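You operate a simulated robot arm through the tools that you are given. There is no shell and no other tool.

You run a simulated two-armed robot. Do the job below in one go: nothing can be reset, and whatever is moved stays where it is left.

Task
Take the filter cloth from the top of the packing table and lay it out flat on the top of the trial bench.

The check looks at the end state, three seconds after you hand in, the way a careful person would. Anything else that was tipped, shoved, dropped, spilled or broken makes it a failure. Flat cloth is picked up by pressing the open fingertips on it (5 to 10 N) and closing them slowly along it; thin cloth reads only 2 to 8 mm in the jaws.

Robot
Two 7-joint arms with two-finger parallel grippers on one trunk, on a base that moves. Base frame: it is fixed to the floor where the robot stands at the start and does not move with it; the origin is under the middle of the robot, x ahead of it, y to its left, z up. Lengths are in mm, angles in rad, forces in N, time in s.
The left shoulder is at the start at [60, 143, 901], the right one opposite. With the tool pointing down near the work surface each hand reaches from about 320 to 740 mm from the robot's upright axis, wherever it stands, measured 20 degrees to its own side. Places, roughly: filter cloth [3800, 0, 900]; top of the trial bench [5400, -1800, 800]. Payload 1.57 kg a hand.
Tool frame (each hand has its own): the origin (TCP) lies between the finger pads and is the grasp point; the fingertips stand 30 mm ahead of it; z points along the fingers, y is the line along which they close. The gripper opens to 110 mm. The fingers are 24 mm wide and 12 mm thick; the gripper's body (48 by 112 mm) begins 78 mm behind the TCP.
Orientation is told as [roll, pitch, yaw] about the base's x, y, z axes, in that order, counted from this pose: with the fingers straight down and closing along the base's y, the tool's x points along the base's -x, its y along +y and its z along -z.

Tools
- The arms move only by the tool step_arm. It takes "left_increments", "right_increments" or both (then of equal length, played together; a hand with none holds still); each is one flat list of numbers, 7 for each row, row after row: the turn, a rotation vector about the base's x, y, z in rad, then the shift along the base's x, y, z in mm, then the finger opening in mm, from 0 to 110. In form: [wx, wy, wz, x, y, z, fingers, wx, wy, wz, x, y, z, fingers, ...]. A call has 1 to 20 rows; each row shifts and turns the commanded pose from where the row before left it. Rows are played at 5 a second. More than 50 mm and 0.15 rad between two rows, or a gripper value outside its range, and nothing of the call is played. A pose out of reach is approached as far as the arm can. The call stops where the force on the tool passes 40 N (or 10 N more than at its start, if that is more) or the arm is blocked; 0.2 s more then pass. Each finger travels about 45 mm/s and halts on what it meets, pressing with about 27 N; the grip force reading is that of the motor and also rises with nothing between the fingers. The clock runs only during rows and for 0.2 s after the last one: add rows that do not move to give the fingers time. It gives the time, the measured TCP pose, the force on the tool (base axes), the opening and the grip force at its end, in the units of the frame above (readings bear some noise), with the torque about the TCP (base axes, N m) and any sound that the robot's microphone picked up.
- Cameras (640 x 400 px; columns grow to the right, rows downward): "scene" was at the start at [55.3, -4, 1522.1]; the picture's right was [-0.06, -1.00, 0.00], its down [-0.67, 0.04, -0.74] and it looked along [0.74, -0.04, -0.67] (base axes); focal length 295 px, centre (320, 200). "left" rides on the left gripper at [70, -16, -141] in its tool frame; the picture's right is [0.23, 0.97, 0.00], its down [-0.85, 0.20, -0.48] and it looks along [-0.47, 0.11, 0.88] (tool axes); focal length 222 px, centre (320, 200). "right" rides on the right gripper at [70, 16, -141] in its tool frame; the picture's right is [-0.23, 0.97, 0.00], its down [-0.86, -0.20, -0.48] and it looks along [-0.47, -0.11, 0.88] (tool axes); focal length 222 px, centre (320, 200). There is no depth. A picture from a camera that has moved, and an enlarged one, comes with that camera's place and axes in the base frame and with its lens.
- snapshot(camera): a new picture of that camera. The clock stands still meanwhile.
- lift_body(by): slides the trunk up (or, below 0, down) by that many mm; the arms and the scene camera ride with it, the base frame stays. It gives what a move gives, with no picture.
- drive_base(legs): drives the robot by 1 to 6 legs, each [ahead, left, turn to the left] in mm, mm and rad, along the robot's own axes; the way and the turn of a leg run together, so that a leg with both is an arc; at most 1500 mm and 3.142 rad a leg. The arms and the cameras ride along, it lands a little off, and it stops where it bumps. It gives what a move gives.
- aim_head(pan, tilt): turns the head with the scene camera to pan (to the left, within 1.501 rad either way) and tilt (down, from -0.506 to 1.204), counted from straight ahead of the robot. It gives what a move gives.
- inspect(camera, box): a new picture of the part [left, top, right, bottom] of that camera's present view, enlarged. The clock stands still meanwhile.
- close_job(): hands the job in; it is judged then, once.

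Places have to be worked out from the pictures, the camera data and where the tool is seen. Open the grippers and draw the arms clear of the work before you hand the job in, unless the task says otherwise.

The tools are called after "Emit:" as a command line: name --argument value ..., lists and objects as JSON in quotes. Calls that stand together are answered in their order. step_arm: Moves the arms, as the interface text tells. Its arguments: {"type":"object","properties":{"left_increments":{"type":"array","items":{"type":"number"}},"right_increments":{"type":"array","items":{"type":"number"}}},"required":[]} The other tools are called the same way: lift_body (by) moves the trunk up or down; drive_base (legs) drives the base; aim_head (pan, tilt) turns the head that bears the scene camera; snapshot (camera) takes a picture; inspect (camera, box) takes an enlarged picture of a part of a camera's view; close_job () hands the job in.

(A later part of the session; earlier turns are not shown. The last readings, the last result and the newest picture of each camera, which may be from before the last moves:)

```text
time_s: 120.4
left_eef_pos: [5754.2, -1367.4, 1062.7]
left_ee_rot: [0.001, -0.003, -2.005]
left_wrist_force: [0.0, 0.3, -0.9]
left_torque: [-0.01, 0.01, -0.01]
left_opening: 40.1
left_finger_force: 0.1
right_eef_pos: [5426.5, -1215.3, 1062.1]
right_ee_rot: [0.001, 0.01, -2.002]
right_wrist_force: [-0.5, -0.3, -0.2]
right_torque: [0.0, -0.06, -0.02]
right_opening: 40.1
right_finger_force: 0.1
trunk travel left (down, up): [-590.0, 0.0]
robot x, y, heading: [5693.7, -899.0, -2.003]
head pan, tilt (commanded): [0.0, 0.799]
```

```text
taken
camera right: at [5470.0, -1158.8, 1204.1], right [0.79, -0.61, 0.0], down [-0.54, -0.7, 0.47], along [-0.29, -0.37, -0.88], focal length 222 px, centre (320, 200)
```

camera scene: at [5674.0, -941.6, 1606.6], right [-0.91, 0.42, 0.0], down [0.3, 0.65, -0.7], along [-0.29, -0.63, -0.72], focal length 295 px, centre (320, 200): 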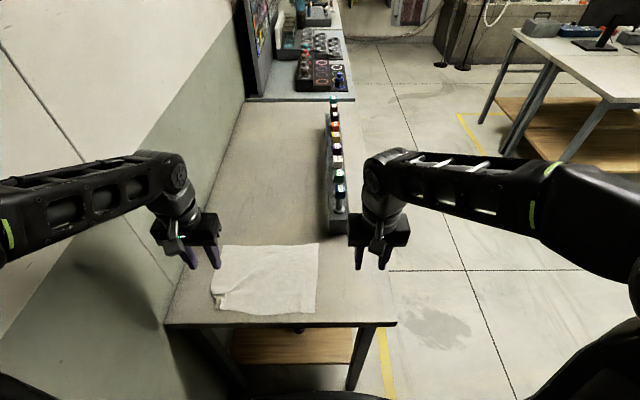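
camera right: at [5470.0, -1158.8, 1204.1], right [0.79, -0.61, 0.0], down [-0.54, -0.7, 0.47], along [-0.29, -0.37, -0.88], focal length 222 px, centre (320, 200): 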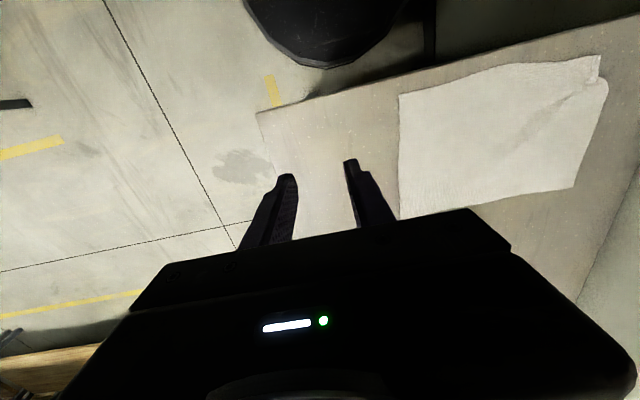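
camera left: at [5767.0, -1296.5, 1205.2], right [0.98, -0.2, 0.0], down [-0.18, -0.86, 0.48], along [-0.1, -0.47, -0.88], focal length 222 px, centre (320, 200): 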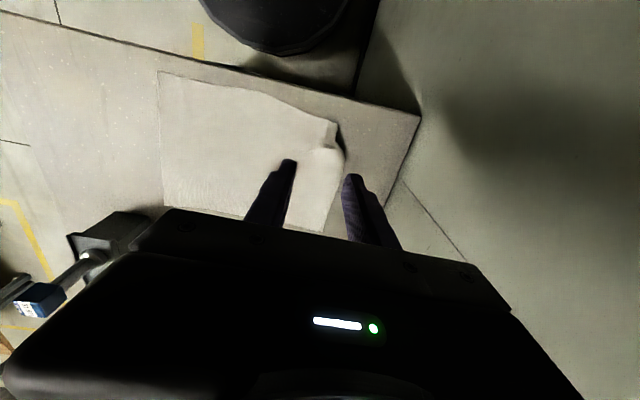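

The cloth is nearly fully laid out; the left near corner shows a fold. Zooming in from all three cameras.

Emit:
inspect --camera "scene" --box '[190, 230, 350, 330]'

Emit:
inspect --camera "right" --box '[380, 30, 640, 230]'

Emit:
inspect --camera "left" --box '[140, 60, 400, 240]'

```text
4.00 times, centred on (270, 280) of scene
camera zoom: at [5674.0, -941.6, 1606.6], right [-0.91, 0.42, 0.0], down [0.3, 0.65, -0.7], along [-0.29, -0.63, -0.72], focal length 1179 px, centre (520, -120)
```

zoom: 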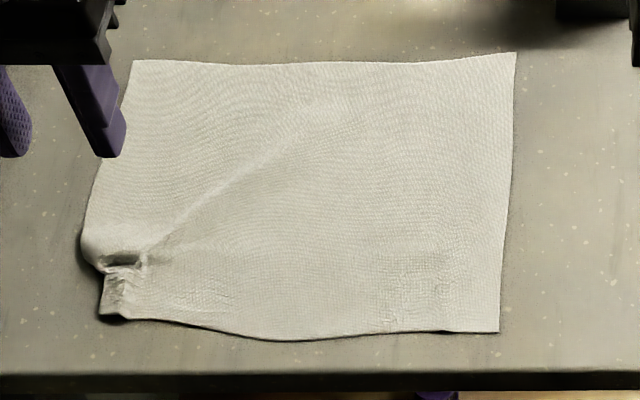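

```text
2.00 times, centred on (510, 130) of right
camera zoom: at [5470.0, -1158.8, 1204.1], right [0.79, -0.61, 0.0], down [-0.54, -0.7, 0.47], along [-0.29, -0.37, -0.88], focal length 444 px, centre (-60, 340)
```

zoom: 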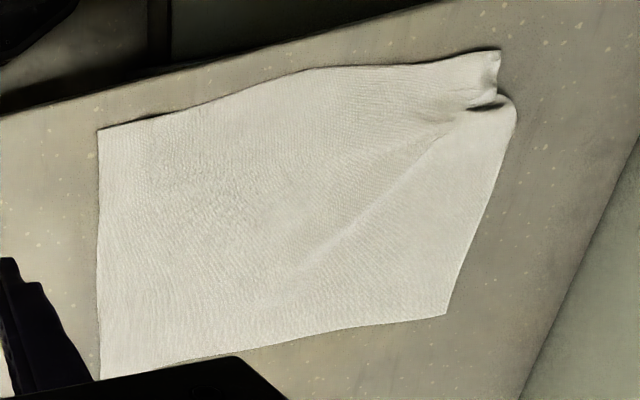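

```text
2.22 times, centred on (270, 150) of left
camera zoom: at [5767.0, -1296.5, 1205.2], right [0.98, -0.2, 0.0], down [-0.18, -0.86, 0.48], along [-0.1, -0.47, -0.88], focal length 494 px, centre (431, 311)
```

zoom: 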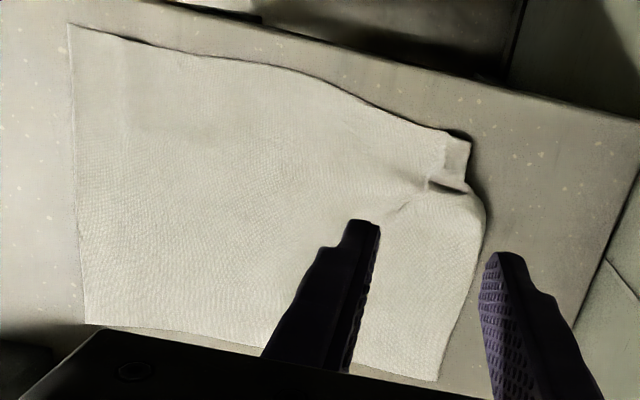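

Three corners are flat; the left near corner is bunched (about 40 mm of cloth tucked into a pleat). I'll move the left hand forward out of view to inspect the bunch closely.

Emit:
step_arm --left_increments '[0, 0, 0, -16.8, -36.3, 0, 30, 0, 0, 0, -16.8, -36.3, 0, 20, 0, 0, 0, -8, -18, 0, 10]'

Emit:
inspect --camera "scene" --box '[196, 270, 260, 310]'

Emit:
inspect --camera "right" --box '[530, 40, 626, 100]'

Emit:
snapshot --camera "left"

```text
time_s: 121.2
left_eef_pos: [5713.2, -1457.2, 1061.6]
left_ee_rot: [-0.002, -0.004, -2.005]
left_wrist_force: [-0.6, -0.3, 0.2]
left_torque: [0.03, -0.02, -0.01]
left_opening: 10.1
left_finger_force: 0.0
right_eef_pos: [5426.9, -1215.8, 1061.6]
right_ee_rot: [0.003, 0.01, -2.002]
right_wrist_force: [-0.3, -0.4, 1.0]
right_torque: [0.01, -0.01, 0.0]
right_opening: 40.0
right_finger_force: 0.0
trunk travel left (down, up): [-590.0, 0.0]
robot x, y, heading: [5696.0, -897.9, -1.999]
head pan, tilt (commanded): [0.0, 0.799]
```

```text
10.00 times, centred on (228, 290) of scene
camera zoom: at [5674.2, -942.8, 1606.6], right [-0.91, 0.42, 0.0], down [0.3, 0.65, -0.7], along [-0.29, -0.63, -0.72], focal length 2948 px, centre (1240, -700)
```

zoom: 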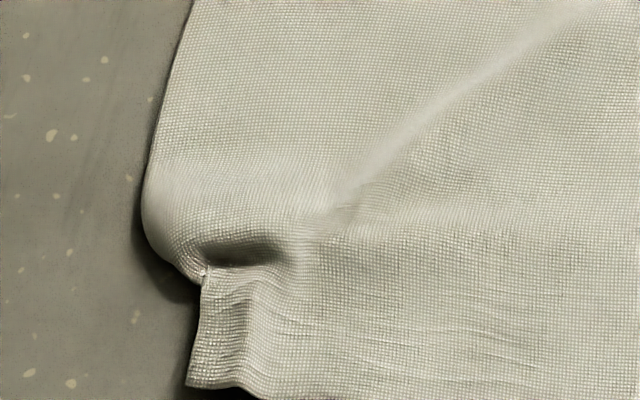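

```text
6.67 times, centred on (578, 70) of right
camera zoom: at [5470.4, -1159.9, 1203.9], right [0.79, -0.61, 0.0], down [-0.54, -0.7, 0.47], along [-0.29, -0.37, -0.88], focal length 1481 px, centre (-1400, 1067)
```

zoom: 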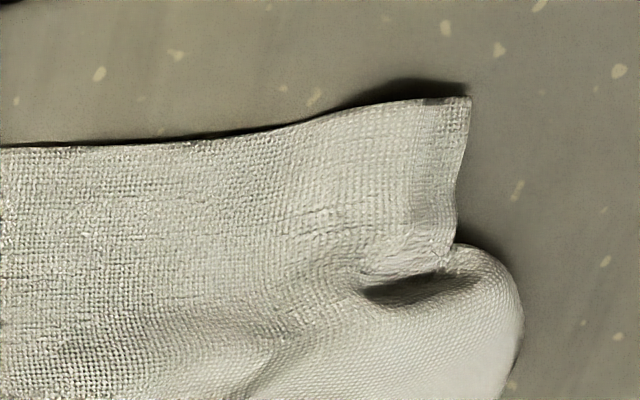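

```text
taken
camera left: at [5726.9, -1387.3, 1204.2], right [0.98, -0.2, 0.0], down [-0.18, -0.86, 0.48], along [-0.1, -0.47, -0.88], focal length 222 px, centre (320, 200)
```

left: 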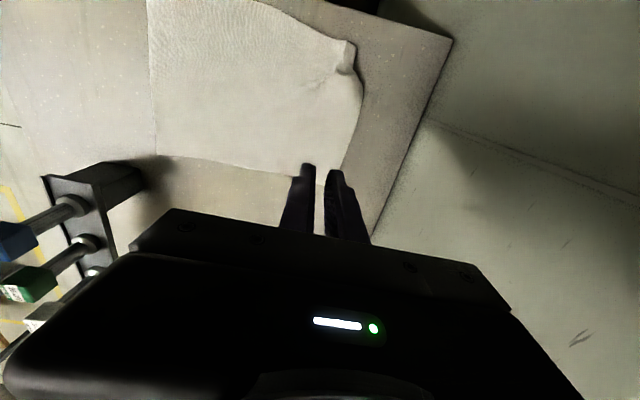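

The corner tip was pulled ~36 mm inward and the pleat lies where the left pinch was (about 400 mm ahead, 255 mm left of my axis). I'll set the left fingertips either side of the pleat—one on the corner strip, one on the body of the cloth—and spread them outward. First, position above it.

Emit:
step_arm --left_increments '[0, 0, 0, 13.5, 32.4, 0, 20, 0, 0, 0, 13.5, 32.4, 0, 30, 0, 0, 0, 13.5, 32.3, 0, 30, 0, 0, 0, 0, 0, -40, 30, 0, 0, 0, 0, 0, -40, 30, 0, 0, 0, 0, 0, -40, 30, 0, 0, 0, 0, 0, -38, 30, 0, 0, 0, 0, 0, 0, 30]'

Emit:
inspect --camera "left" --box '[200, 110, 440, 260]'

Emit:
inspect --camera "scene" --box '[190, 250, 286, 310]'

```text
time_s: 123.0
left_eef_pos: [5754.2, -1360.7, 905.7]
left_ee_rot: [0.001, -0.004, -2.007]
left_wrist_force: [0.2, -0.8, 0.6]
left_torque: [0.0, 0.0, 0.01]
left_opening: 29.9
left_finger_force: 0.0
right_eef_pos: [5427.5, -1215.3, 1063.3]
right_ee_rot: [0.002, 0.009, -2.002]
right_wrist_force: [-0.6, 0.1, -0.1]
right_torque: [-0.03, 0.02, 0.0]
right_opening: 40.0
right_finger_force: 0.1
trunk travel left (down, up): [-590.0, 0.0]
robot x, y, heading: [5698.2, -898.0, -2.007]
head pan, tilt (commanded): [0.0, 0.799]
```

```text
2.67 times, centred on (320, 185) of left
camera zoom: at [5768.6, -1290.5, 1047.5], right [0.98, -0.2, 0.0], down [-0.18, -0.86, 0.48], along [-0.1, -0.47, -0.88], focal length 592 px, centre (320, 240)
```

zoom: 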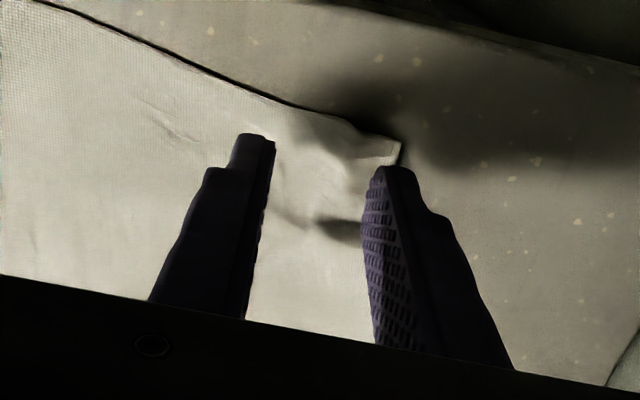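

```text
6.67 times, centred on (238, 280) of scene
camera zoom: at [5674.7, -941.9, 1606.6], right [-0.91, 0.42, 0.0], down [0.3, 0.65, -0.7], along [-0.29, -0.63, -0.72], focal length 1965 px, centre (867, -333)
```

zoom: 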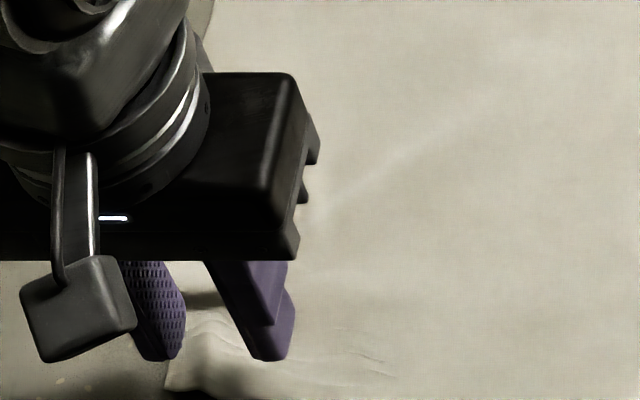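

The outer fingertip is aligned over the corner strip and the inner one over the body, as intended. Lowering to contact.

Emit:
step_arm --left_increments '[0, 0, 0, 0, 0, -8, 30, 0, 0, 0, 0, 0, -6, 30, 0, 0, 0, 0, 0, -4, 30, 0, 0, 0, 0, 0, -3, 30, 0, 0, 0, 0, 0, -2, 30, 0, 0, 0, 0, 0, 0, 30]'

```text
time_s: 124.4
left_eef_pos: [5752.2, -1360.9, 882.1]
left_ee_rot: [0.0, -0.006, -2.007]
left_wrist_force: [0.4, 0.2, 10.1]
left_torque: [-0.16, -0.22, 0.0]
left_opening: 30.7
left_finger_force: 0.2
right_eef_pos: [5427.8, -1214.8, 1062.4]
right_ee_rot: [0.002, 0.01, -2.003]
right_wrist_force: [-0.5, 0.6, 0.5]
right_torque: [0.0, 0.01, -0.02]
right_opening: 39.8
right_finger_force: 0.0
trunk travel left (down, up): [-590.0, 0.0]
robot x, y, heading: [5694.7, -895.6, -2.005]
head pan, tilt (commanded): [0.0, 0.799]
```

The outer fingertip carries the 10 N press on the corner strip. Now spreading: opening the fingers while shifting the hand left and slightly toward me, so the inner finger stays put and the strip is drawn out ~36 mm.

Emit:
step_arm --left_increments '[0, 0, 0, 1.78, 0.28, 0, 33, 0, 0, 0, 1.78, 0.28, 0, 36, 0, 0, 0, 1.78, 0.28, -0.1, 39, 0, 0, 0, 1.78, 0.28, -0.1, 42, 0, 0, 0, 1.78, 0.28, -0.1, 45, 0, 0, 0, 1.78, 0.28, -0.1, 48, 0, 0, 0, 1.78, 0.28, -0.1, 51, 0, 0, 0, 1.78, 0.28, -0.1, 54, 0, 0, 0, 1.78, 0.28, -0.1, 57, 0, 0, 0, 1.78, 0.28, 0, 60]'

Emit:
inspect --camera "left" --box '[200, 90, 440, 240]'

Emit:
inspect --camera "right" --box '[480, 30, 640, 130]'

```text
time_s: 126.6
left_eef_pos: [5769.9, -1356.4, 881.3]
left_ee_rot: [0.002, -0.007, -2.006]
left_wrist_force: [-5.4, 0.4, 21.7]
left_torque: [-0.36, -0.52, -0.11]
left_opening: 55.1
left_finger_force: 0.0
right_eef_pos: [5426.1, -1213.5, 1062.0]
right_ee_rot: [0.002, 0.008, -2.003]
right_wrist_force: [0.3, 0.1, 0.0]
right_torque: [0.02, 0.03, -0.02]
right_opening: 40.0
right_finger_force: 0.1
trunk travel left (down, up): [-590.0, 0.0]
robot x, y, heading: [5696.0, -898.8, -2.003]
head pan, tilt (commanded): [0.0, 0.799]
```

```text
2.67 times, centred on (320, 165) of left
camera zoom: at [5784.9, -1285.5, 1023.8], right [0.98, -0.2, 0.0], down [-0.18, -0.86, 0.48], along [-0.1, -0.47, -0.88], focal length 592 px, centre (320, 293)
```

zoom: 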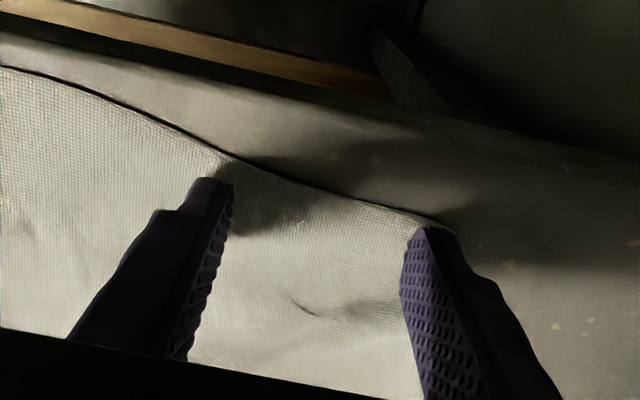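

```text
4.00 times, centred on (560, 80) of right
camera zoom: at [5469.9, -1158.2, 1204.3], right [0.79, -0.61, 0.0], down [-0.54, -0.7, 0.47], along [-0.29, -0.37, -0.88], focal length 888 px, centre (-640, 680)
```

zoom: 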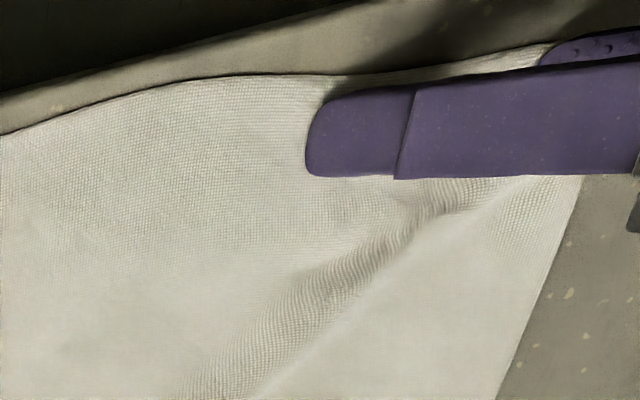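

The pleat has opened out nicely and the left side edge is straight again; a soft diagonal ridge remains. Lifting the left hand off to view the result.

Emit:
step_arm --left_increments '[0, 0, 0, 0, 0, 2, 60, 0, 0, 0, 0, 0, 3, 60, 0, 0, 0, 0, 0, 15, 60, 0, 0, 0, 0, 0, 40, 60, 0, 0, 0, 0, 0, 40, 60, 0, 0, 0, 0, 0, 40, 60, 0, 0, 0, 0, 0, 40, 60, 0, 0, 0, -16.8, -36.3, 0, 60, 0, 0, 0, -16.8, -36.3, 0, 60, 0, 0, 0, -8.8, -18.3, 0, 60, 0, 0, 0, 0, 0, 0, 60]'

Emit:
inspect --camera "scene" --box '[190, 230, 350, 330]'

Emit:
inspect --camera "right" --box '[380, 30, 640, 230]'

Emit:
snapshot --camera "left"

```text
time_s: 129.0
left_eef_pos: [5729.3, -1447.2, 1059.4]
left_ee_rot: [0.0, -0.004, -2.004]
left_wrist_force: [-0.4, 0.3, -0.3]
left_torque: [-0.02, 0.01, -0.04]
left_opening: 60.2
left_finger_force: 0.0
right_eef_pos: [5427.0, -1214.9, 1062.2]
right_ee_rot: [0.002, 0.009, -2.004]
right_wrist_force: [0.5, 0.0, -0.2]
right_torque: [0.0, 0.0, 0.0]
right_opening: 40.0
right_finger_force: 0.0
trunk travel left (down, up): [-590.0, 0.0]
robot x, y, heading: [5692.0, -897.6, -2.004]
head pan, tilt (commanded): [0.0, 0.799]
```

```text
4.00 times, centred on (270, 280) of scene
camera zoom: at [5674.9, -941.9, 1606.6], right [-0.91, 0.42, 0.0], down [0.3, 0.65, -0.7], along [-0.29, -0.63, -0.72], focal length 1179 px, centre (520, -120)
```

zoom: 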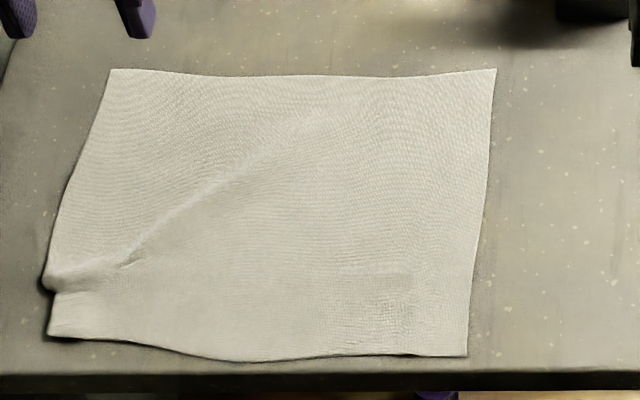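

```text
2.00 times, centred on (510, 130) of right
camera zoom: at [5470.9, -1159.3, 1204.2], right [0.79, -0.61, 0.0], down [-0.54, -0.7, 0.47], along [-0.29, -0.37, -0.88], focal length 444 px, centre (-60, 340)
```

zoom: 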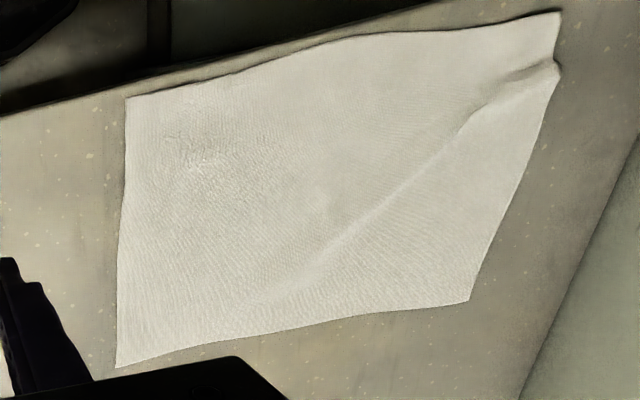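

```text
taken
camera left: at [5743.7, -1376.6, 1201.8], right [0.98, -0.2, 0.0], down [-0.18, -0.86, 0.48], along [-0.1, -0.47, -0.88], focal length 222 px, centre (320, 200)
```

left: 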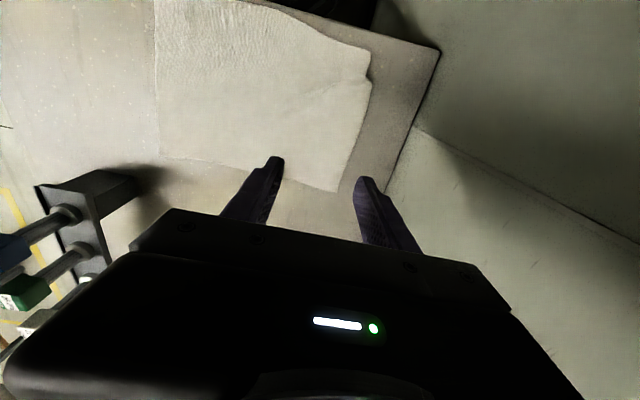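

Much better: only a soft diagonal ridge and a small kink on the left side remain, but the cloth got dragged so its near edge is only ~6 mm from the bench edge. Next I'll hold the near-right corner with the right hand while drawing the near-left corner out; first position both (closed fingers) above those spots.

Emit:
step_arm --left_increments '[0, 0, 0, 21.2, 24.8, 0, 40, 0, 0, 0, 21.2, 24.8, 0, 20, 0, 0, 0, 21.3, 24.8, 0, 0, 0, 0, 0, 0, 0, 0, 0, 0, 0, 0, 0, 0, -40, 0, 0, 0, 0, 0, 0, -40, 0, 0, 0, 0, 0, 0, -40, 0, 0, 0, 0, 0, 0, -40, 0, 0, 0, 0, 0, 0, 0, 0]' --right_increments '[0, 0, 0, 39.8, -14.1, 0, 20, 0, 0, 0, 39.8, -14.1, 0, 0, 0, 0, 0, 39.9, -14.2, 0, 0, 0, 0, 0, 39.9, -14.2, 0, 0, 0, 0, 0, 0, 0, -40, 0, 0, 0, 0, 0, 0, -40, 0, 0, 0, 0, 0, 0, -40, 0, 0, 0, 0, 0, 0, -40, 0, 0, 0, 0, 0, 0, 0, 0]'

Emit:
snapshot --camera "left"

Emit:
snapshot --camera "right"

Emit:
inspect --camera "scene" --box '[160, 230, 352, 350]'

```text
time_s: 131.0
left_eef_pos: [5793.0, -1372.9, 902.2]
left_ee_rot: [0.0, -0.004, -2.004]
left_wrist_force: [0.3, -0.6, 0.0]
left_torque: [-0.01, 0.04, 0.01]
left_opening: 0.0
left_finger_force: 21.4
right_eef_pos: [5586.7, -1272.3, 899.3]
right_ee_rot: [0.002, 0.009, -2.004]
right_wrist_force: [1.4, -0.6, -0.5]
right_torque: [0.01, -0.02, 0.0]
right_opening: 0.3
right_finger_force: 21.3
trunk travel left (down, up): [-590.0, 0.0]
robot x, y, heading: [5693.5, -896.8, -2.005]
head pan, tilt (commanded): [0.0, 0.799]
```

```text
taken
camera left: at [5806.8, -1302.0, 1043.9], right [0.98, -0.2, 0.0], down [-0.18, -0.86, 0.48], along [-0.1, -0.47, -0.88], focal length 222 px, centre (320, 200)
```

left: 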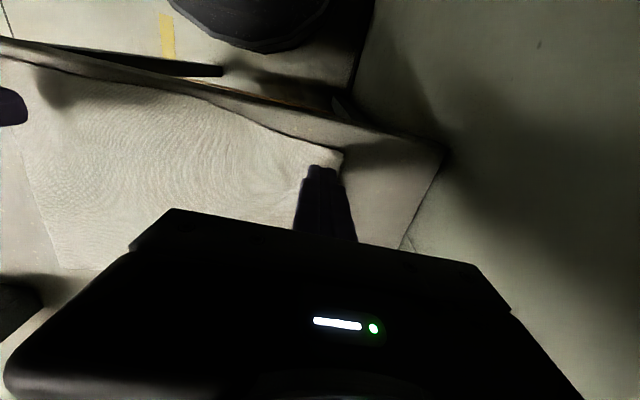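

```text
taken
camera right: at [5630.1, -1216.8, 1041.5], right [0.79, -0.61, 0.0], down [-0.54, -0.7, 0.47], along [-0.29, -0.37, -0.88], focal length 222 px, centre (320, 200)
```

right: 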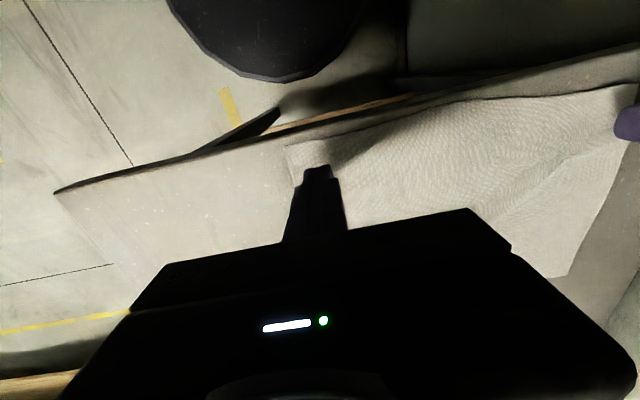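

```text
3.33 times, centred on (256, 290) of scene
camera zoom: at [5674.7, -941.4, 1606.7], right [-0.91, 0.42, 0.0], down [0.3, 0.65, -0.7], along [-0.29, -0.63, -0.72], focal length 982 px, centre (533, -100)
```

zoom: 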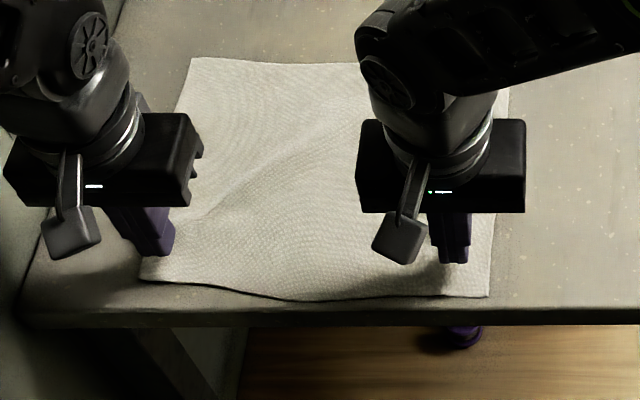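

Both hands hover over the near corners. Lowering them to press gently.

Emit:
step_arm --left_increments '[0, 0, 0, 0, 0, -8, 0, 0, 0, 0, 0, 0, -6, 0, 0, 0, 0, 0, 0, -4, 0, 0, 0, 0, 0, 0, -3, 0, 0, 0, 0, 0, 0, 0, 0]' --right_increments '[0, 0, 0, 0, 0, -7, 0, 0, 0, 0, 0, 0, -6, 0, 0, 0, 0, 0, 0, -3, 0, 0, 0, 0, 0, 0, -3, 0, 0, 0, 0, 0, 0, 0, 0]'

```text
time_s: 132.2
left_eef_pos: [5792.9, -1373.6, 881.8]
left_ee_rot: [0.001, -0.007, -2.006]
left_wrist_force: [2.2, 0.7, 18.2]
left_torque: [-0.02, -0.22, 0.01]
left_opening: 0.0
left_finger_force: 21.3
right_eef_pos: [5588.6, -1272.6, 883.2]
right_ee_rot: [0.002, 0.008, -2.004]
right_wrist_force: [-0.5, -0.2, 0.7]
right_torque: [0.04, 0.0, 0.0]
right_opening: 0.0
right_finger_force: 21.2
trunk travel left (down, up): [-590.0, 0.0]
robot x, y, heading: [5695.0, -899.2, -2.006]
head pan, tilt (commanded): [0.0, 0.799]
```

Left presses 18 N, right not yet. Easing left 1.3 mm and lowering the right 2.5 mm.

Emit:
step_arm --left_increments '[0, 0, 0, 0, 0, 1.3, 0, 0, 0, 0, 0, 0, 0, 0, 0, 0, 0, 0, 0, 0, 0]' --right_increments '[0, 0, 0, 0, 0, -1.5, 0, 0, 0, 0, 0, 0, -1, 0, 0, 0, 0, 0, 0, 0, 0]'

```text
time_s: 133.0
left_eef_pos: [5792.8, -1373.1, 881.1]
left_ee_rot: [0.0, -0.003, -2.006]
left_wrist_force: [0.8, -1.7, 5.9]
left_torque: [-0.04, -0.09, -0.02]
left_opening: 0.4
left_finger_force: 21.4
right_eef_pos: [5587.6, -1272.5, 881.5]
right_ee_rot: [0.002, 0.007, -2.004]
right_wrist_force: [-0.3, 3.5, 11.8]
right_torque: [0.04, 0.07, -0.02]
right_opening: 0.2
right_finger_force: 20.9
trunk travel left (down, up): [-590.0, 0.0]
robot x, y, heading: [5695.7, -896.8, -2.003]
head pan, tilt (commanded): [0.0, 0.799]
```

Left 6 N, right 12 N as the anchor. Drawing the near-left corner 20 mm left and the near-right corner 5 mm right to stretch the near edge.

Emit:
step_arm --left_increments '[0, 0, 0, 1.81, -0.84, -0.2, 0, 0, 0, 0, 1.81, -0.84, 0, 0, 0, 0, 0, 1.81, -0.84, 0, 0, 0, 0, 0, 1.81, -0.84, 0, 0, 0, 0, 0, 1.81, -0.84, 0, 0, 0, 0, 0, 1.81, -0.84, 0, 0, 0, 0, 0, 1.81, -0.84, 0, 0, 0, 0, 0, 1.81, -0.84, 0, 0, 0, 0, 0, 1.81, -0.84, 0, 0, 0, 0, 0, 1.81, -0.84, 0, 0]' --right_increments '[0, 0, 0, -0.45, 0.21, 0, 0, 0, 0, 0, -0.45, 0.21, 0, 0, 0, 0, 0, -0.45, 0.21, 0, 0, 0, 0, 0, -0.45, 0.21, 0, 0, 0, 0, 0, -0.45, 0.21, 0, 0, 0, 0, 0, -0.45, 0.21, 0, 0, 0, 0, 0, -0.45, 0.21, 0, 0, 0, 0, 0, -0.45, 0.21, 0, 0, 0, 0, 0, -0.45, 0.21, 0, 0, 0, 0, 0, -0.45, 0.21, 0, 0]'

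Emit:
inspect --camera "scene" --box '[160, 230, 352, 350]'

Emit:
snapshot --camera "left"

```text
time_s: 135.2
left_eef_pos: [5811.1, -1379.9, 883.2]
left_ee_rot: [0.0, -0.005, -2.007]
left_wrist_force: [-13.2, 5.1, 8.4]
left_torque: [0.17, 0.35, -0.13]
left_opening: 0.2
left_finger_force: 21.1
right_eef_pos: [5582.7, -1271.2, 880.9]
right_ee_rot: [0.003, 0.009, -2.003]
right_wrist_force: [13.7, -5.0, 23.5]
right_torque: [-0.2, -0.28, 0.05]
right_opening: 0.0
right_finger_force: 21.3
trunk travel left (down, up): [-590.0, 0.0]
robot x, y, heading: [5696.4, -899.1, -2.004]
head pan, tilt (commanded): [0.0, 0.799]
```

```text
3.33 times, centred on (256, 290) of scene
camera zoom: at [5674.9, -939.9, 1606.8], right [-0.91, 0.42, 0.0], down [0.3, 0.65, -0.7], along [-0.29, -0.63, -0.72], focal length 982 px, centre (533, -100)
```

zoom: 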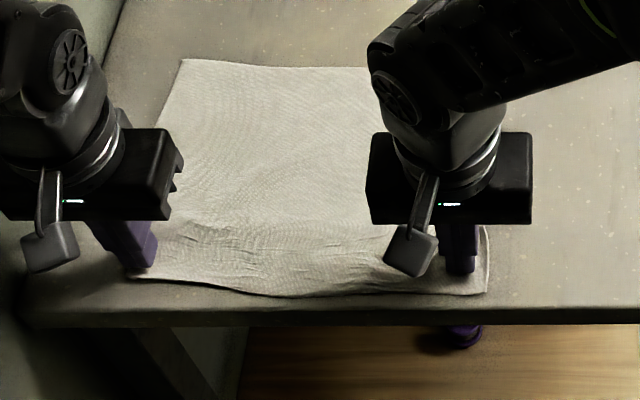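

```text
taken
camera left: at [5824.5, -1309.3, 1024.1], right [0.98, -0.2, 0.0], down [-0.18, -0.86, 0.48], along [-0.1, -0.47, -0.88], focal length 222 px, centre (320, 200)
```

left: 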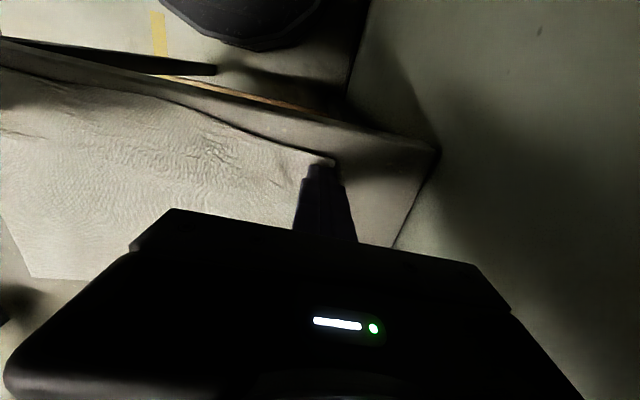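

The near edge is now taut (≈14 N between hands) and the diagonal ridge has disappeared. Lifting both hands straight off and clear to look.

Emit:
step_arm --left_increments '[0, 0, 0, 0, 0, 2, 0, 0, 0, 0, 0, 0, 3, 0, 0, 0, 0, 0, 0, 15, 0, 0, 0, 0, 0, 0, 40, 0, 0, 0, 0, 0, 0, 40, 0, 0, 0, 0, 0, 0, 40, 0, 0, 0, 0, 0, 0, 40, 0, 0, 0, 0, -16.8, -36.3, 0, 0, 0, 0, 0, -16.8, -36.3, 0, 0, 0, 0, 0, -16.8, -36.3, 0, 0, 0, 0, 0, 0, 0, 0, 0]' --right_increments '[0, 0, 0, 0, 0, 2, 0, 0, 0, 0, 0, 0, 3, 0, 0, 0, 0, 0, 0, 15, 0, 0, 0, 0, 0, 0, 40, 0, 0, 0, 0, 0, 0, 40, 0, 0, 0, 0, 0, 0, 40, 0, 0, 0, 0, 0, 0, 40, 0, 0, 0, 0, -36, 16.8, 0, 0, 0, 0, 0, -36, 16.8, 0, 0, 0, 0, 0, -36, 16.8, 0, 0, 0, 0, 0, -36, 16.8, 0, 0]'

Emit:
inspect --camera "scene" --box '[190, 230, 350, 330]'

Emit:
inspect --camera "right" --box '[380, 30, 640, 230]'

Emit:
snapshot --camera "scene"

```text
time_s: 137.6
left_eef_pos: [5759.7, -1487.8, 1062.2]
left_ee_rot: [0.001, -0.006, -2.004]
left_wrist_force: [-0.2, 0.6, 0.9]
left_torque: [-0.01, -0.01, 0.02]
left_opening: 0.3
left_finger_force: 20.9
right_eef_pos: [5440.1, -1202.5, 1060.4]
right_ee_rot: [0.002, 0.01, -2.004]
right_wrist_force: [-0.2, 0.5, -0.2]
right_torque: [-0.05, -0.01, 0.03]
right_opening: 0.2
right_finger_force: 21.4
trunk travel left (down, up): [-590.0, 0.0]
robot x, y, heading: [5697.0, -898.4, -2.006]
head pan, tilt (commanded): [0.0, 0.799]
```

```text
4.00 times, centred on (270, 280) of scene
camera zoom: at [5674.6, -940.4, 1606.7], right [-0.91, 0.42, 0.0], down [0.3, 0.65, -0.7], along [-0.29, -0.63, -0.72], focal length 1179 px, centre (520, -120)
```

zoom: 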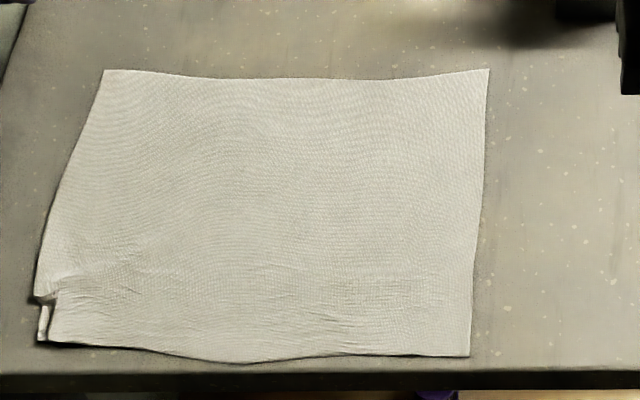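

```text
2.00 times, centred on (510, 130) of right
camera zoom: at [5481.8, -1147.6, 1202.0], right [0.79, -0.61, 0.0], down [-0.54, -0.7, 0.47], along [-0.29, -0.37, -0.88], focal length 444 px, centre (-60, 340)
```

zoom: 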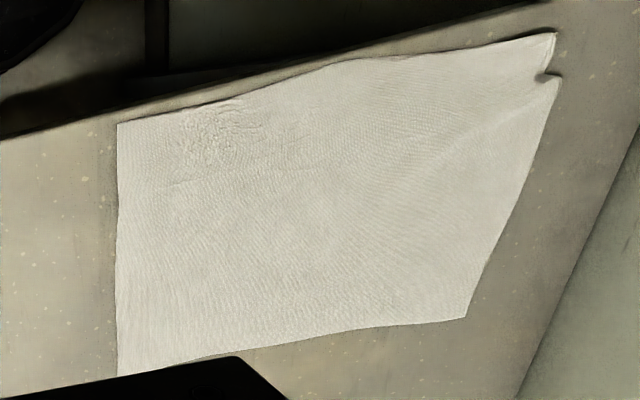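

```text
taken
camera scene: at [5674.6, -940.4, 1606.7], right [-0.91, 0.42, 0.0], down [0.3, 0.65, -0.7], along [-0.29, -0.63, -0.72], focal length 295 px, centre (320, 200)
```

scene: 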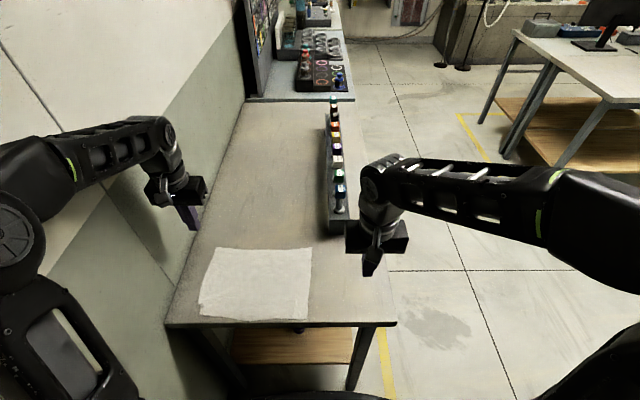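

Nearly flat all over now; a small tuck remains at the near-left corner. Zooming in on it.

Emit:
inspect --camera "scene" --box '[190, 288, 254, 328]'

Emit:
inspect --camera "right" --box '[580, 30, 640, 90]'

Emit:
inspect --camera "left" --box '[200, 0, 420, 130]'

```text
10.00 times, centred on (222, 308) of scene
camera zoom: at [5674.6, -940.4, 1606.7], right [-0.91, 0.42, 0.0], down [0.3, 0.65, -0.7], along [-0.29, -0.63, -0.72], focal length 2948 px, centre (1300, -880)
```

zoom: 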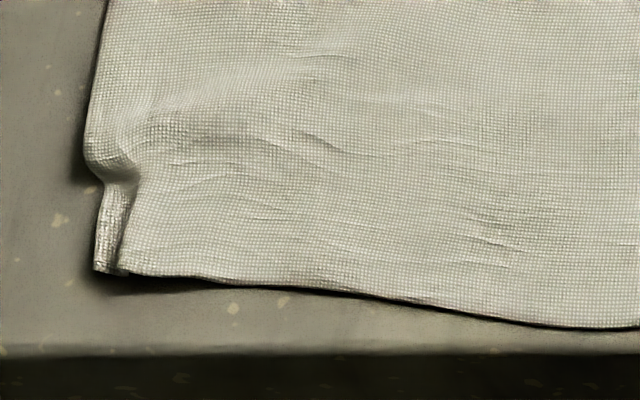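

```text
6.67 times, centred on (610, 60) of right
camera zoom: at [5481.8, -1147.6, 1202.0], right [0.79, -0.61, 0.0], down [-0.54, -0.7, 0.47], along [-0.29, -0.37, -0.88], focal length 1481 px, centre (-1613, 1133)
```

zoom: 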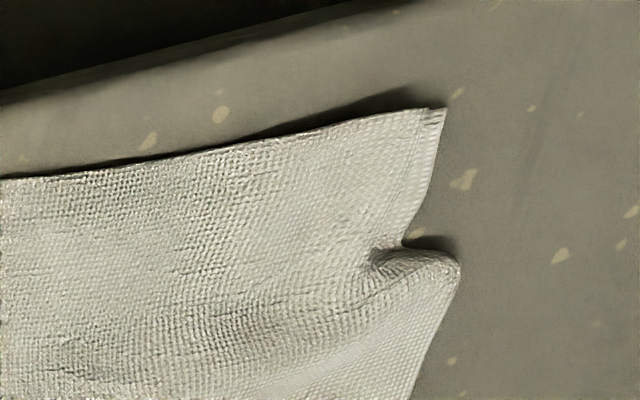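

```text
2.91 times, centred on (310, 65) of left
camera zoom: at [5773.6, -1417.6, 1203.4], right [0.98, -0.2, 0.0], down [-0.18, -0.86, 0.48], along [-0.1, -0.47, -0.88], focal length 646 px, centre (349, 593)
```

zoom: 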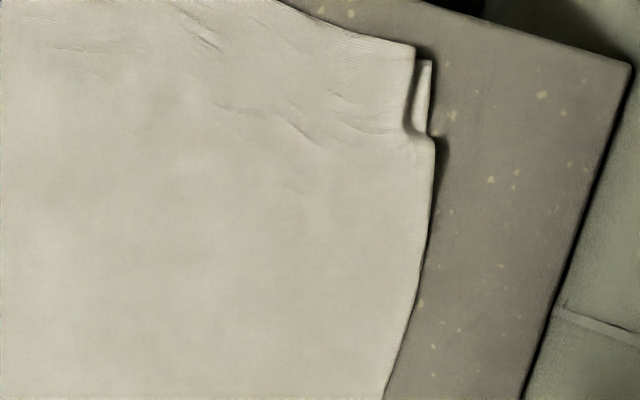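

The corner has a small Z-pleat with an 8 mm strip of the true edge peeking out. I'll bring the left hand so its outer finger comes down on just that strip, with the inner finger as an anchor on the body, then spread ~16 mm. Positioning above first.

Emit:
step_arm --left_increments '[0, 0, 0, 11.7, 41.9, 0, 10, 0, 0, 0, 11.7, 41.9, 0, 20, 0, 0, 0, 11.8, 41.8, 0, 30, 0, 0, 0, 0, 0, -40, 40, 0, 0, 0, 0, 0, -40, 40, 0, 0, 0, 0, 0, -40, 40, 0, 0, 0, 0, 0, -44, 40, 0, 0, 0, 0, 0, 0, 40]'

Emit:
inspect --camera "left" --box '[230, 100, 430, 225]'

Emit:
inspect --camera "scene" --box '[180, 270, 276, 330]'

Emit:
inspect --camera "right" --box '[540, 20, 640, 100]'

```text
time_s: 139.4
left_eef_pos: [5797.4, -1362.8, 896.3]
left_ee_rot: [0.001, -0.003, -2.006]
left_wrist_force: [-1.0, -0.5, -0.5]
left_torque: [0.01, 0.0, 0.02]
left_opening: 39.8
left_finger_force: 0.1
right_eef_pos: [5439.9, -1204.4, 1060.3]
right_ee_rot: [0.003, 0.008, -2.004]
right_wrist_force: [0.2, -0.3, 0.0]
right_torque: [0.01, 0.0, 0.05]
right_opening: 0.2
right_finger_force: 21.3
trunk travel left (down, up): [-590.0, 0.0]
robot x, y, heading: [5693.4, -900.1, -2.011]
head pan, tilt (commanded): [0.0, 0.799]
```

```text
3.20 times, centred on (330, 162) of left
camera zoom: at [5811.4, -1292.9, 1038.0], right [0.98, -0.2, 0.0], down [-0.18, -0.86, 0.48], along [-0.1, -0.47, -0.88], focal length 711 px, centre (288, 320)
```

zoom: 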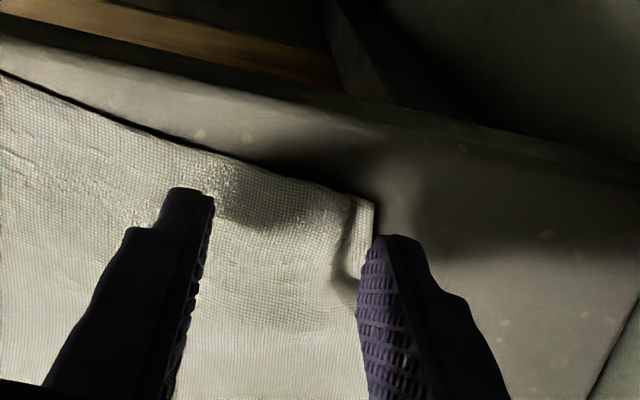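

```text
6.67 times, centred on (228, 300) of scene
camera zoom: at [5674.7, -941.8, 1606.6], right [-0.91, 0.42, 0.0], down [0.3, 0.65, -0.7], along [-0.29, -0.63, -0.72], focal length 1965 px, centre (933, -467)
```

zoom: 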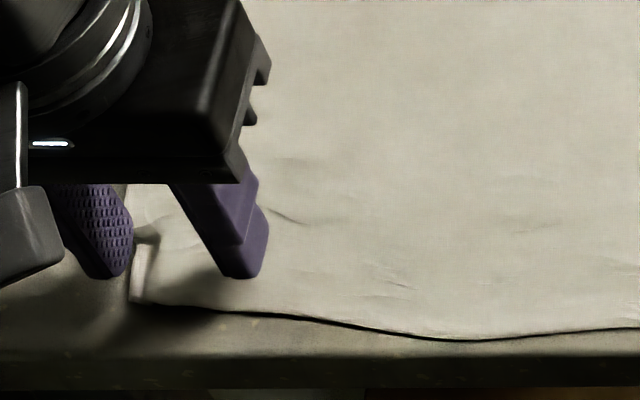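

```text
5.00 times, centred on (590, 60) of right
camera zoom: at [5482.2, -1149.0, 1201.8], right [0.79, -0.61, 0.0], down [-0.54, -0.7, 0.47], along [-0.29, -0.37, -0.88], focal length 1111 px, centre (-1030, 900)
```

zoom: 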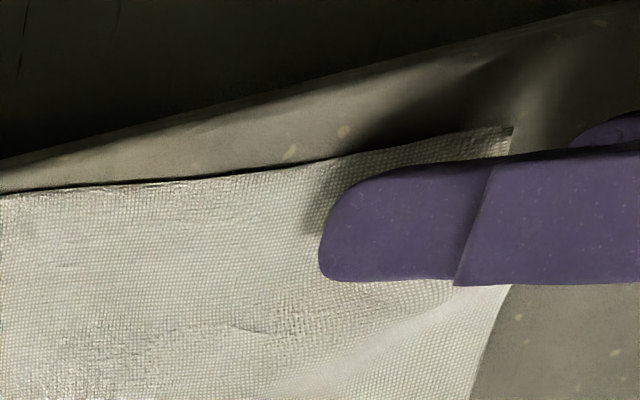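

The outer finger would land about 4 mm too far left to catch the strip; shifting 4 mm right and 3 mm toward me, then lowering to contact.

Emit:
step_arm --left_increments '[0, 0, 0, -2.3, 4.4, -4, 40, 0, 0, 0, 0, 0, -4, 40, 0, 0, 0, 0, 0, -3, 40, 0, 0, 0, 0, 0, 0, 40]'

Emit:
inspect --camera "left" --box '[270, 100, 400, 180]'

```text
time_s: 140.4
left_eef_pos: [5793.5, -1358.1, 885.7]
left_ee_rot: [0.001, -0.001, -2.006]
left_wrist_force: [0.9, -0.1, -0.4]
left_torque: [0.01, -0.04, 0.03]
left_opening: 39.9
left_finger_force: 0.1
right_eef_pos: [5439.7, -1205.3, 1059.5]
right_ee_rot: [0.002, 0.009, -2.003]
right_wrist_force: [0.5, 1.1, -0.6]
right_torque: [-0.03, 0.04, 0.0]
right_opening: 0.1
right_finger_force: 21.6
trunk travel left (down, up): [-590.0, 0.0]
robot x, y, heading: [5696.1, -895.2, -2.003]
head pan, tilt (commanded): [0.0, 0.799]
```

```text
4.92 times, centred on (335, 140) of left
camera zoom: at [5808.0, -1289.4, 1028.3], right [0.98, -0.2, 0.0], down [-0.18, -0.86, 0.48], along [-0.1, -0.47, -0.88], focal length 1094 px, centre (246, 495)
```

zoom: 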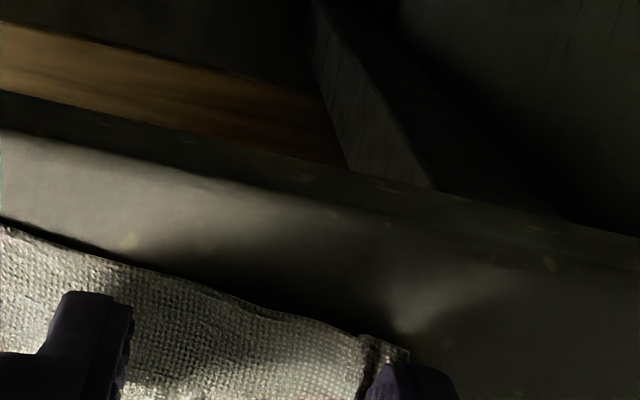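

The outer fingertip is now right over the strip. Lowering the last few millimetres to press.

Emit:
step_arm --left_increments '[0, 0, 0, 0, 0, -2, 40, 0, 0, 0, 0, 0, -2, 40, 0, 0, 0, 0, 0, -1, 40, 0, 0, 0, 0, 0, 0, 40]'

```text
time_s: 141.4
left_eef_pos: [5793.0, -1360.8, 881.8]
left_ee_rot: [-0.001, -0.004, -2.006]
left_wrist_force: [0.2, 0.4, 3.8]
left_torque: [0.02, -0.02, -0.01]
left_opening: 40.0
left_finger_force: 0.0
right_eef_pos: [5439.3, -1204.5, 1060.1]
right_ee_rot: [0.001, 0.01, -2.004]
right_wrist_force: [0.1, -1.2, 0.2]
right_torque: [-0.04, -0.03, -0.03]
right_opening: 0.0
right_finger_force: 21.4
trunk travel left (down, up): [-590.0, 0.0]
robot x, y, heading: [5693.3, -903.3, -2.006]
head pan, tilt (commanded): [0.0, 0.799]
```

Only 3.8 N; pressing 1 mm more, then spreading: opening by 16 mm while shifting the hand 8 mm left.

Emit:
step_arm --left_increments '[0, 0, 0, 0, 0, -0.6, 40, 0, 0, 0, 0, 0, -0.4, 40, 0, 0, 0, 0, 0, 0, 40]'

```text
time_s: 142.2
left_eef_pos: [5792.7, -1359.6, 882.3]
left_ee_rot: [0.002, -0.007, -2.005]
left_wrist_force: [1.9, 0.3, 25.6]
left_torque: [0.21, 0.01, -0.03]
left_opening: 40.0
left_finger_force: 0.0
right_eef_pos: [5439.8, -1203.0, 1061.0]
right_ee_rot: [0.001, 0.009, -2.006]
right_wrist_force: [-0.7, -1.1, 0.2]
right_torque: [0.0, 0.02, -0.01]
right_opening: 0.0
right_finger_force: 21.0
trunk travel left (down, up): [-590.0, 0.0]
robot x, y, heading: [5695.5, -898.5, -2.009]
head pan, tilt (commanded): [0.0, 0.799]
```

25 N is too hard; easing 1 mm.

Emit:
step_arm --left_increments '[0, 0, 0, 0, 0, 0.9, 40, 0, 0, 0, 0, 0, 0, 40, 0, 0, 0, 0, 0, 0, 40]'

```text
time_s: 143.0
left_eef_pos: [5793.6, -1360.0, 881.3]
left_ee_rot: [0.0, -0.003, -2.005]
left_wrist_force: [2.9, -1.0, 12.0]
left_torque: [0.03, -0.09, -0.01]
left_opening: 39.9
left_finger_force: 0.1
right_eef_pos: [5438.8, -1204.2, 1060.3]
right_ee_rot: [0.001, 0.008, -2.003]
right_wrist_force: [-0.5, 0.2, -0.4]
right_torque: [0.02, 0.01, 0.01]
right_opening: 0.0
right_finger_force: 21.5
trunk travel left (down, up): [-590.0, 0.0]
robot x, y, heading: [5694.9, -895.6, -2.005]
head pan, tilt (commanded): [0.0, 0.799]
```

12 N shared between the two fingertips is right. Spreading now: opening 40→58 mm while shifting the hand 9 mm left so the inner finger stays in place.

Emit:
step_arm --left_increments '[0, 0, 0, 0.91, -0.42, 0, 42, 0, 0, 0, 0.91, -0.42, 0, 44, 0, 0, 0, 0.91, -0.42, 0, 46, 0, 0, 0, 0.91, -0.42, 0, 48, 0, 0, 0, 0.91, -0.42, 0, 50, 0, 0, 0, 0.91, -0.42, 0, 52, 0, 0, 0, 0.91, -0.42, 0, 54, 0, 0, 0, 0.91, -0.42, 0, 56, 0, 0, 0, 0.91, -0.42, 0, 58, 0, 0, 0, 0, 0, 0, 58]'

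Emit:
inspect --camera "left" --box '[230, 90, 430, 215]'

Emit:
inspect --camera "right" --box '[540, 20, 640, 100]'

```text
time_s: 145.2
left_eef_pos: [5802.3, -1362.6, 881.8]
left_ee_rot: [0.0, -0.003, -2.006]
left_wrist_force: [-1.7, 0.8, 4.7]
left_torque: [0.07, 0.07, 0.0]
left_opening: 56.7
left_finger_force: 0.0
right_eef_pos: [5438.6, -1204.1, 1059.6]
right_ee_rot: [0.001, 0.007, -2.003]
right_wrist_force: [0.2, 0.3, 0.5]
right_torque: [0.01, 0.0, 0.0]
right_opening: 0.0
right_finger_force: 21.8
trunk travel left (down, up): [-590.0, 0.0]
robot x, y, heading: [5692.8, -897.2, -2.002]
head pan, tilt (commanded): [0.0, 0.799]
```

```text
3.20 times, centred on (330, 152) of left
camera zoom: at [5815.5, -1293.0, 1023.5], right [0.98, -0.2, 0.0], down [-0.18, -0.86, 0.48], along [-0.1, -0.47, -0.88], focal length 711 px, centre (288, 352)
```

zoom: 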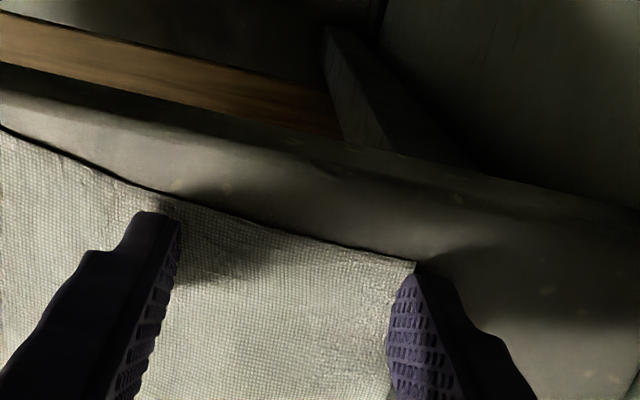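

```text
5.00 times, centred on (590, 60) of right
camera zoom: at [5482.0, -1149.0, 1201.8], right [0.79, -0.61, 0.0], down [-0.54, -0.7, 0.47], along [-0.29, -0.37, -0.88], focal length 1111 px, centre (-1030, 900)
```

zoom: 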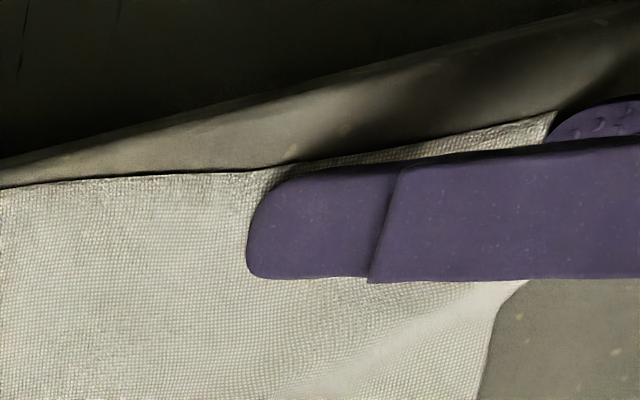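

The pleat has been drawn out and the corner looks clean. Lifting the left hand off and clear for a full look.

Emit:
step_arm --left_increments '[0, 0, 0, 0, 0, 1.5, 58, 0, 0, 0, 0, 0, 3, 58, 0, 0, 0, 0, 0, 15, 58, 0, 0, 0, 0, 0, 40, 58, 0, 0, 0, 0, 0, 40, 58, 0, 0, 0, 0, 0, 40, 58, 0, 0, 0, 0, 0, 40, 58, 0, 0, 0, -16.8, -36.3, 0, 40, 0, 0, 0, -16.8, -36.3, 0, 20, 0, 0, 0, -16.8, -36.3, 0, 0, 0, 0, 0, 0, 0, 0, 0]'

Emit:
inspect --camera "scene" --box '[190, 230, 350, 330]'

Emit:
inspect --camera "right" --box '[380, 30, 640, 230]'

Emit:
inspect --camera "left" --box '[140, 0, 440, 180]'

```text
time_s: 147.6
left_eef_pos: [5750.5, -1470.9, 1059.4]
left_ee_rot: [0.001, -0.003, -2.005]
left_wrist_force: [-0.7, 0.0, 0.2]
left_torque: [-0.02, -0.02, -0.04]
left_opening: 0.0
left_finger_force: 15.0
right_eef_pos: [5439.4, -1204.1, 1061.2]
right_ee_rot: [0.002, 0.008, -2.003]
right_wrist_force: [-0.2, -0.1, -0.3]
right_torque: [0.01, 0.03, 0.01]
right_opening: 0.0
right_finger_force: 21.8
trunk travel left (down, up): [-590.0, 0.0]
robot x, y, heading: [5693.9, -897.9, -2.004]
head pan, tilt (commanded): [0.0, 0.799]
```

```text
4.00 times, centred on (270, 280) of scene
camera zoom: at [5675.2, -941.2, 1606.7], right [-0.91, 0.42, 0.0], down [0.3, 0.65, -0.7], along [-0.29, -0.63, -0.72], focal length 1179 px, centre (520, -120)
```

zoom: 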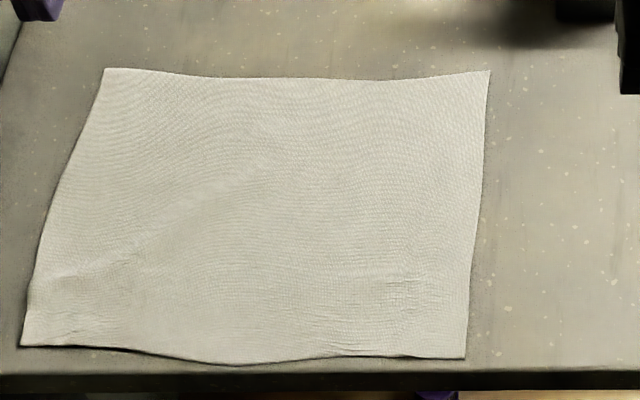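

```text
2.00 times, centred on (510, 130) of right
camera zoom: at [5482.6, -1148.5, 1202.0], right [0.79, -0.61, 0.0], down [-0.54, -0.7, 0.47], along [-0.29, -0.37, -0.88], focal length 444 px, centre (-60, 340)
```

zoom: 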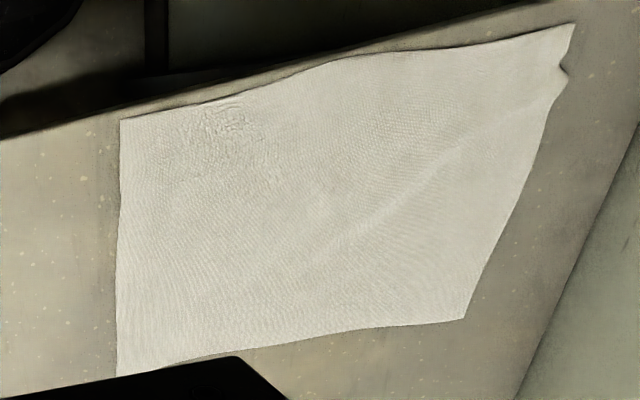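

```text
2.13 times, centred on (290, 90) of left
camera zoom: at [5764.3, -1399.9, 1201.9], right [0.98, -0.2, 0.0], down [-0.18, -0.86, 0.48], along [-0.1, -0.47, -0.88], focal length 474 px, centre (384, 435)
```

zoom: 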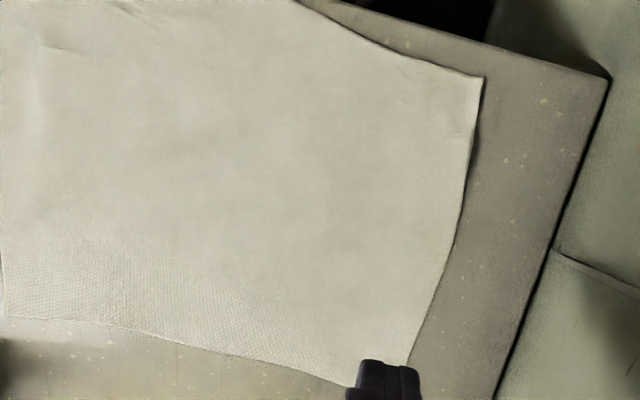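

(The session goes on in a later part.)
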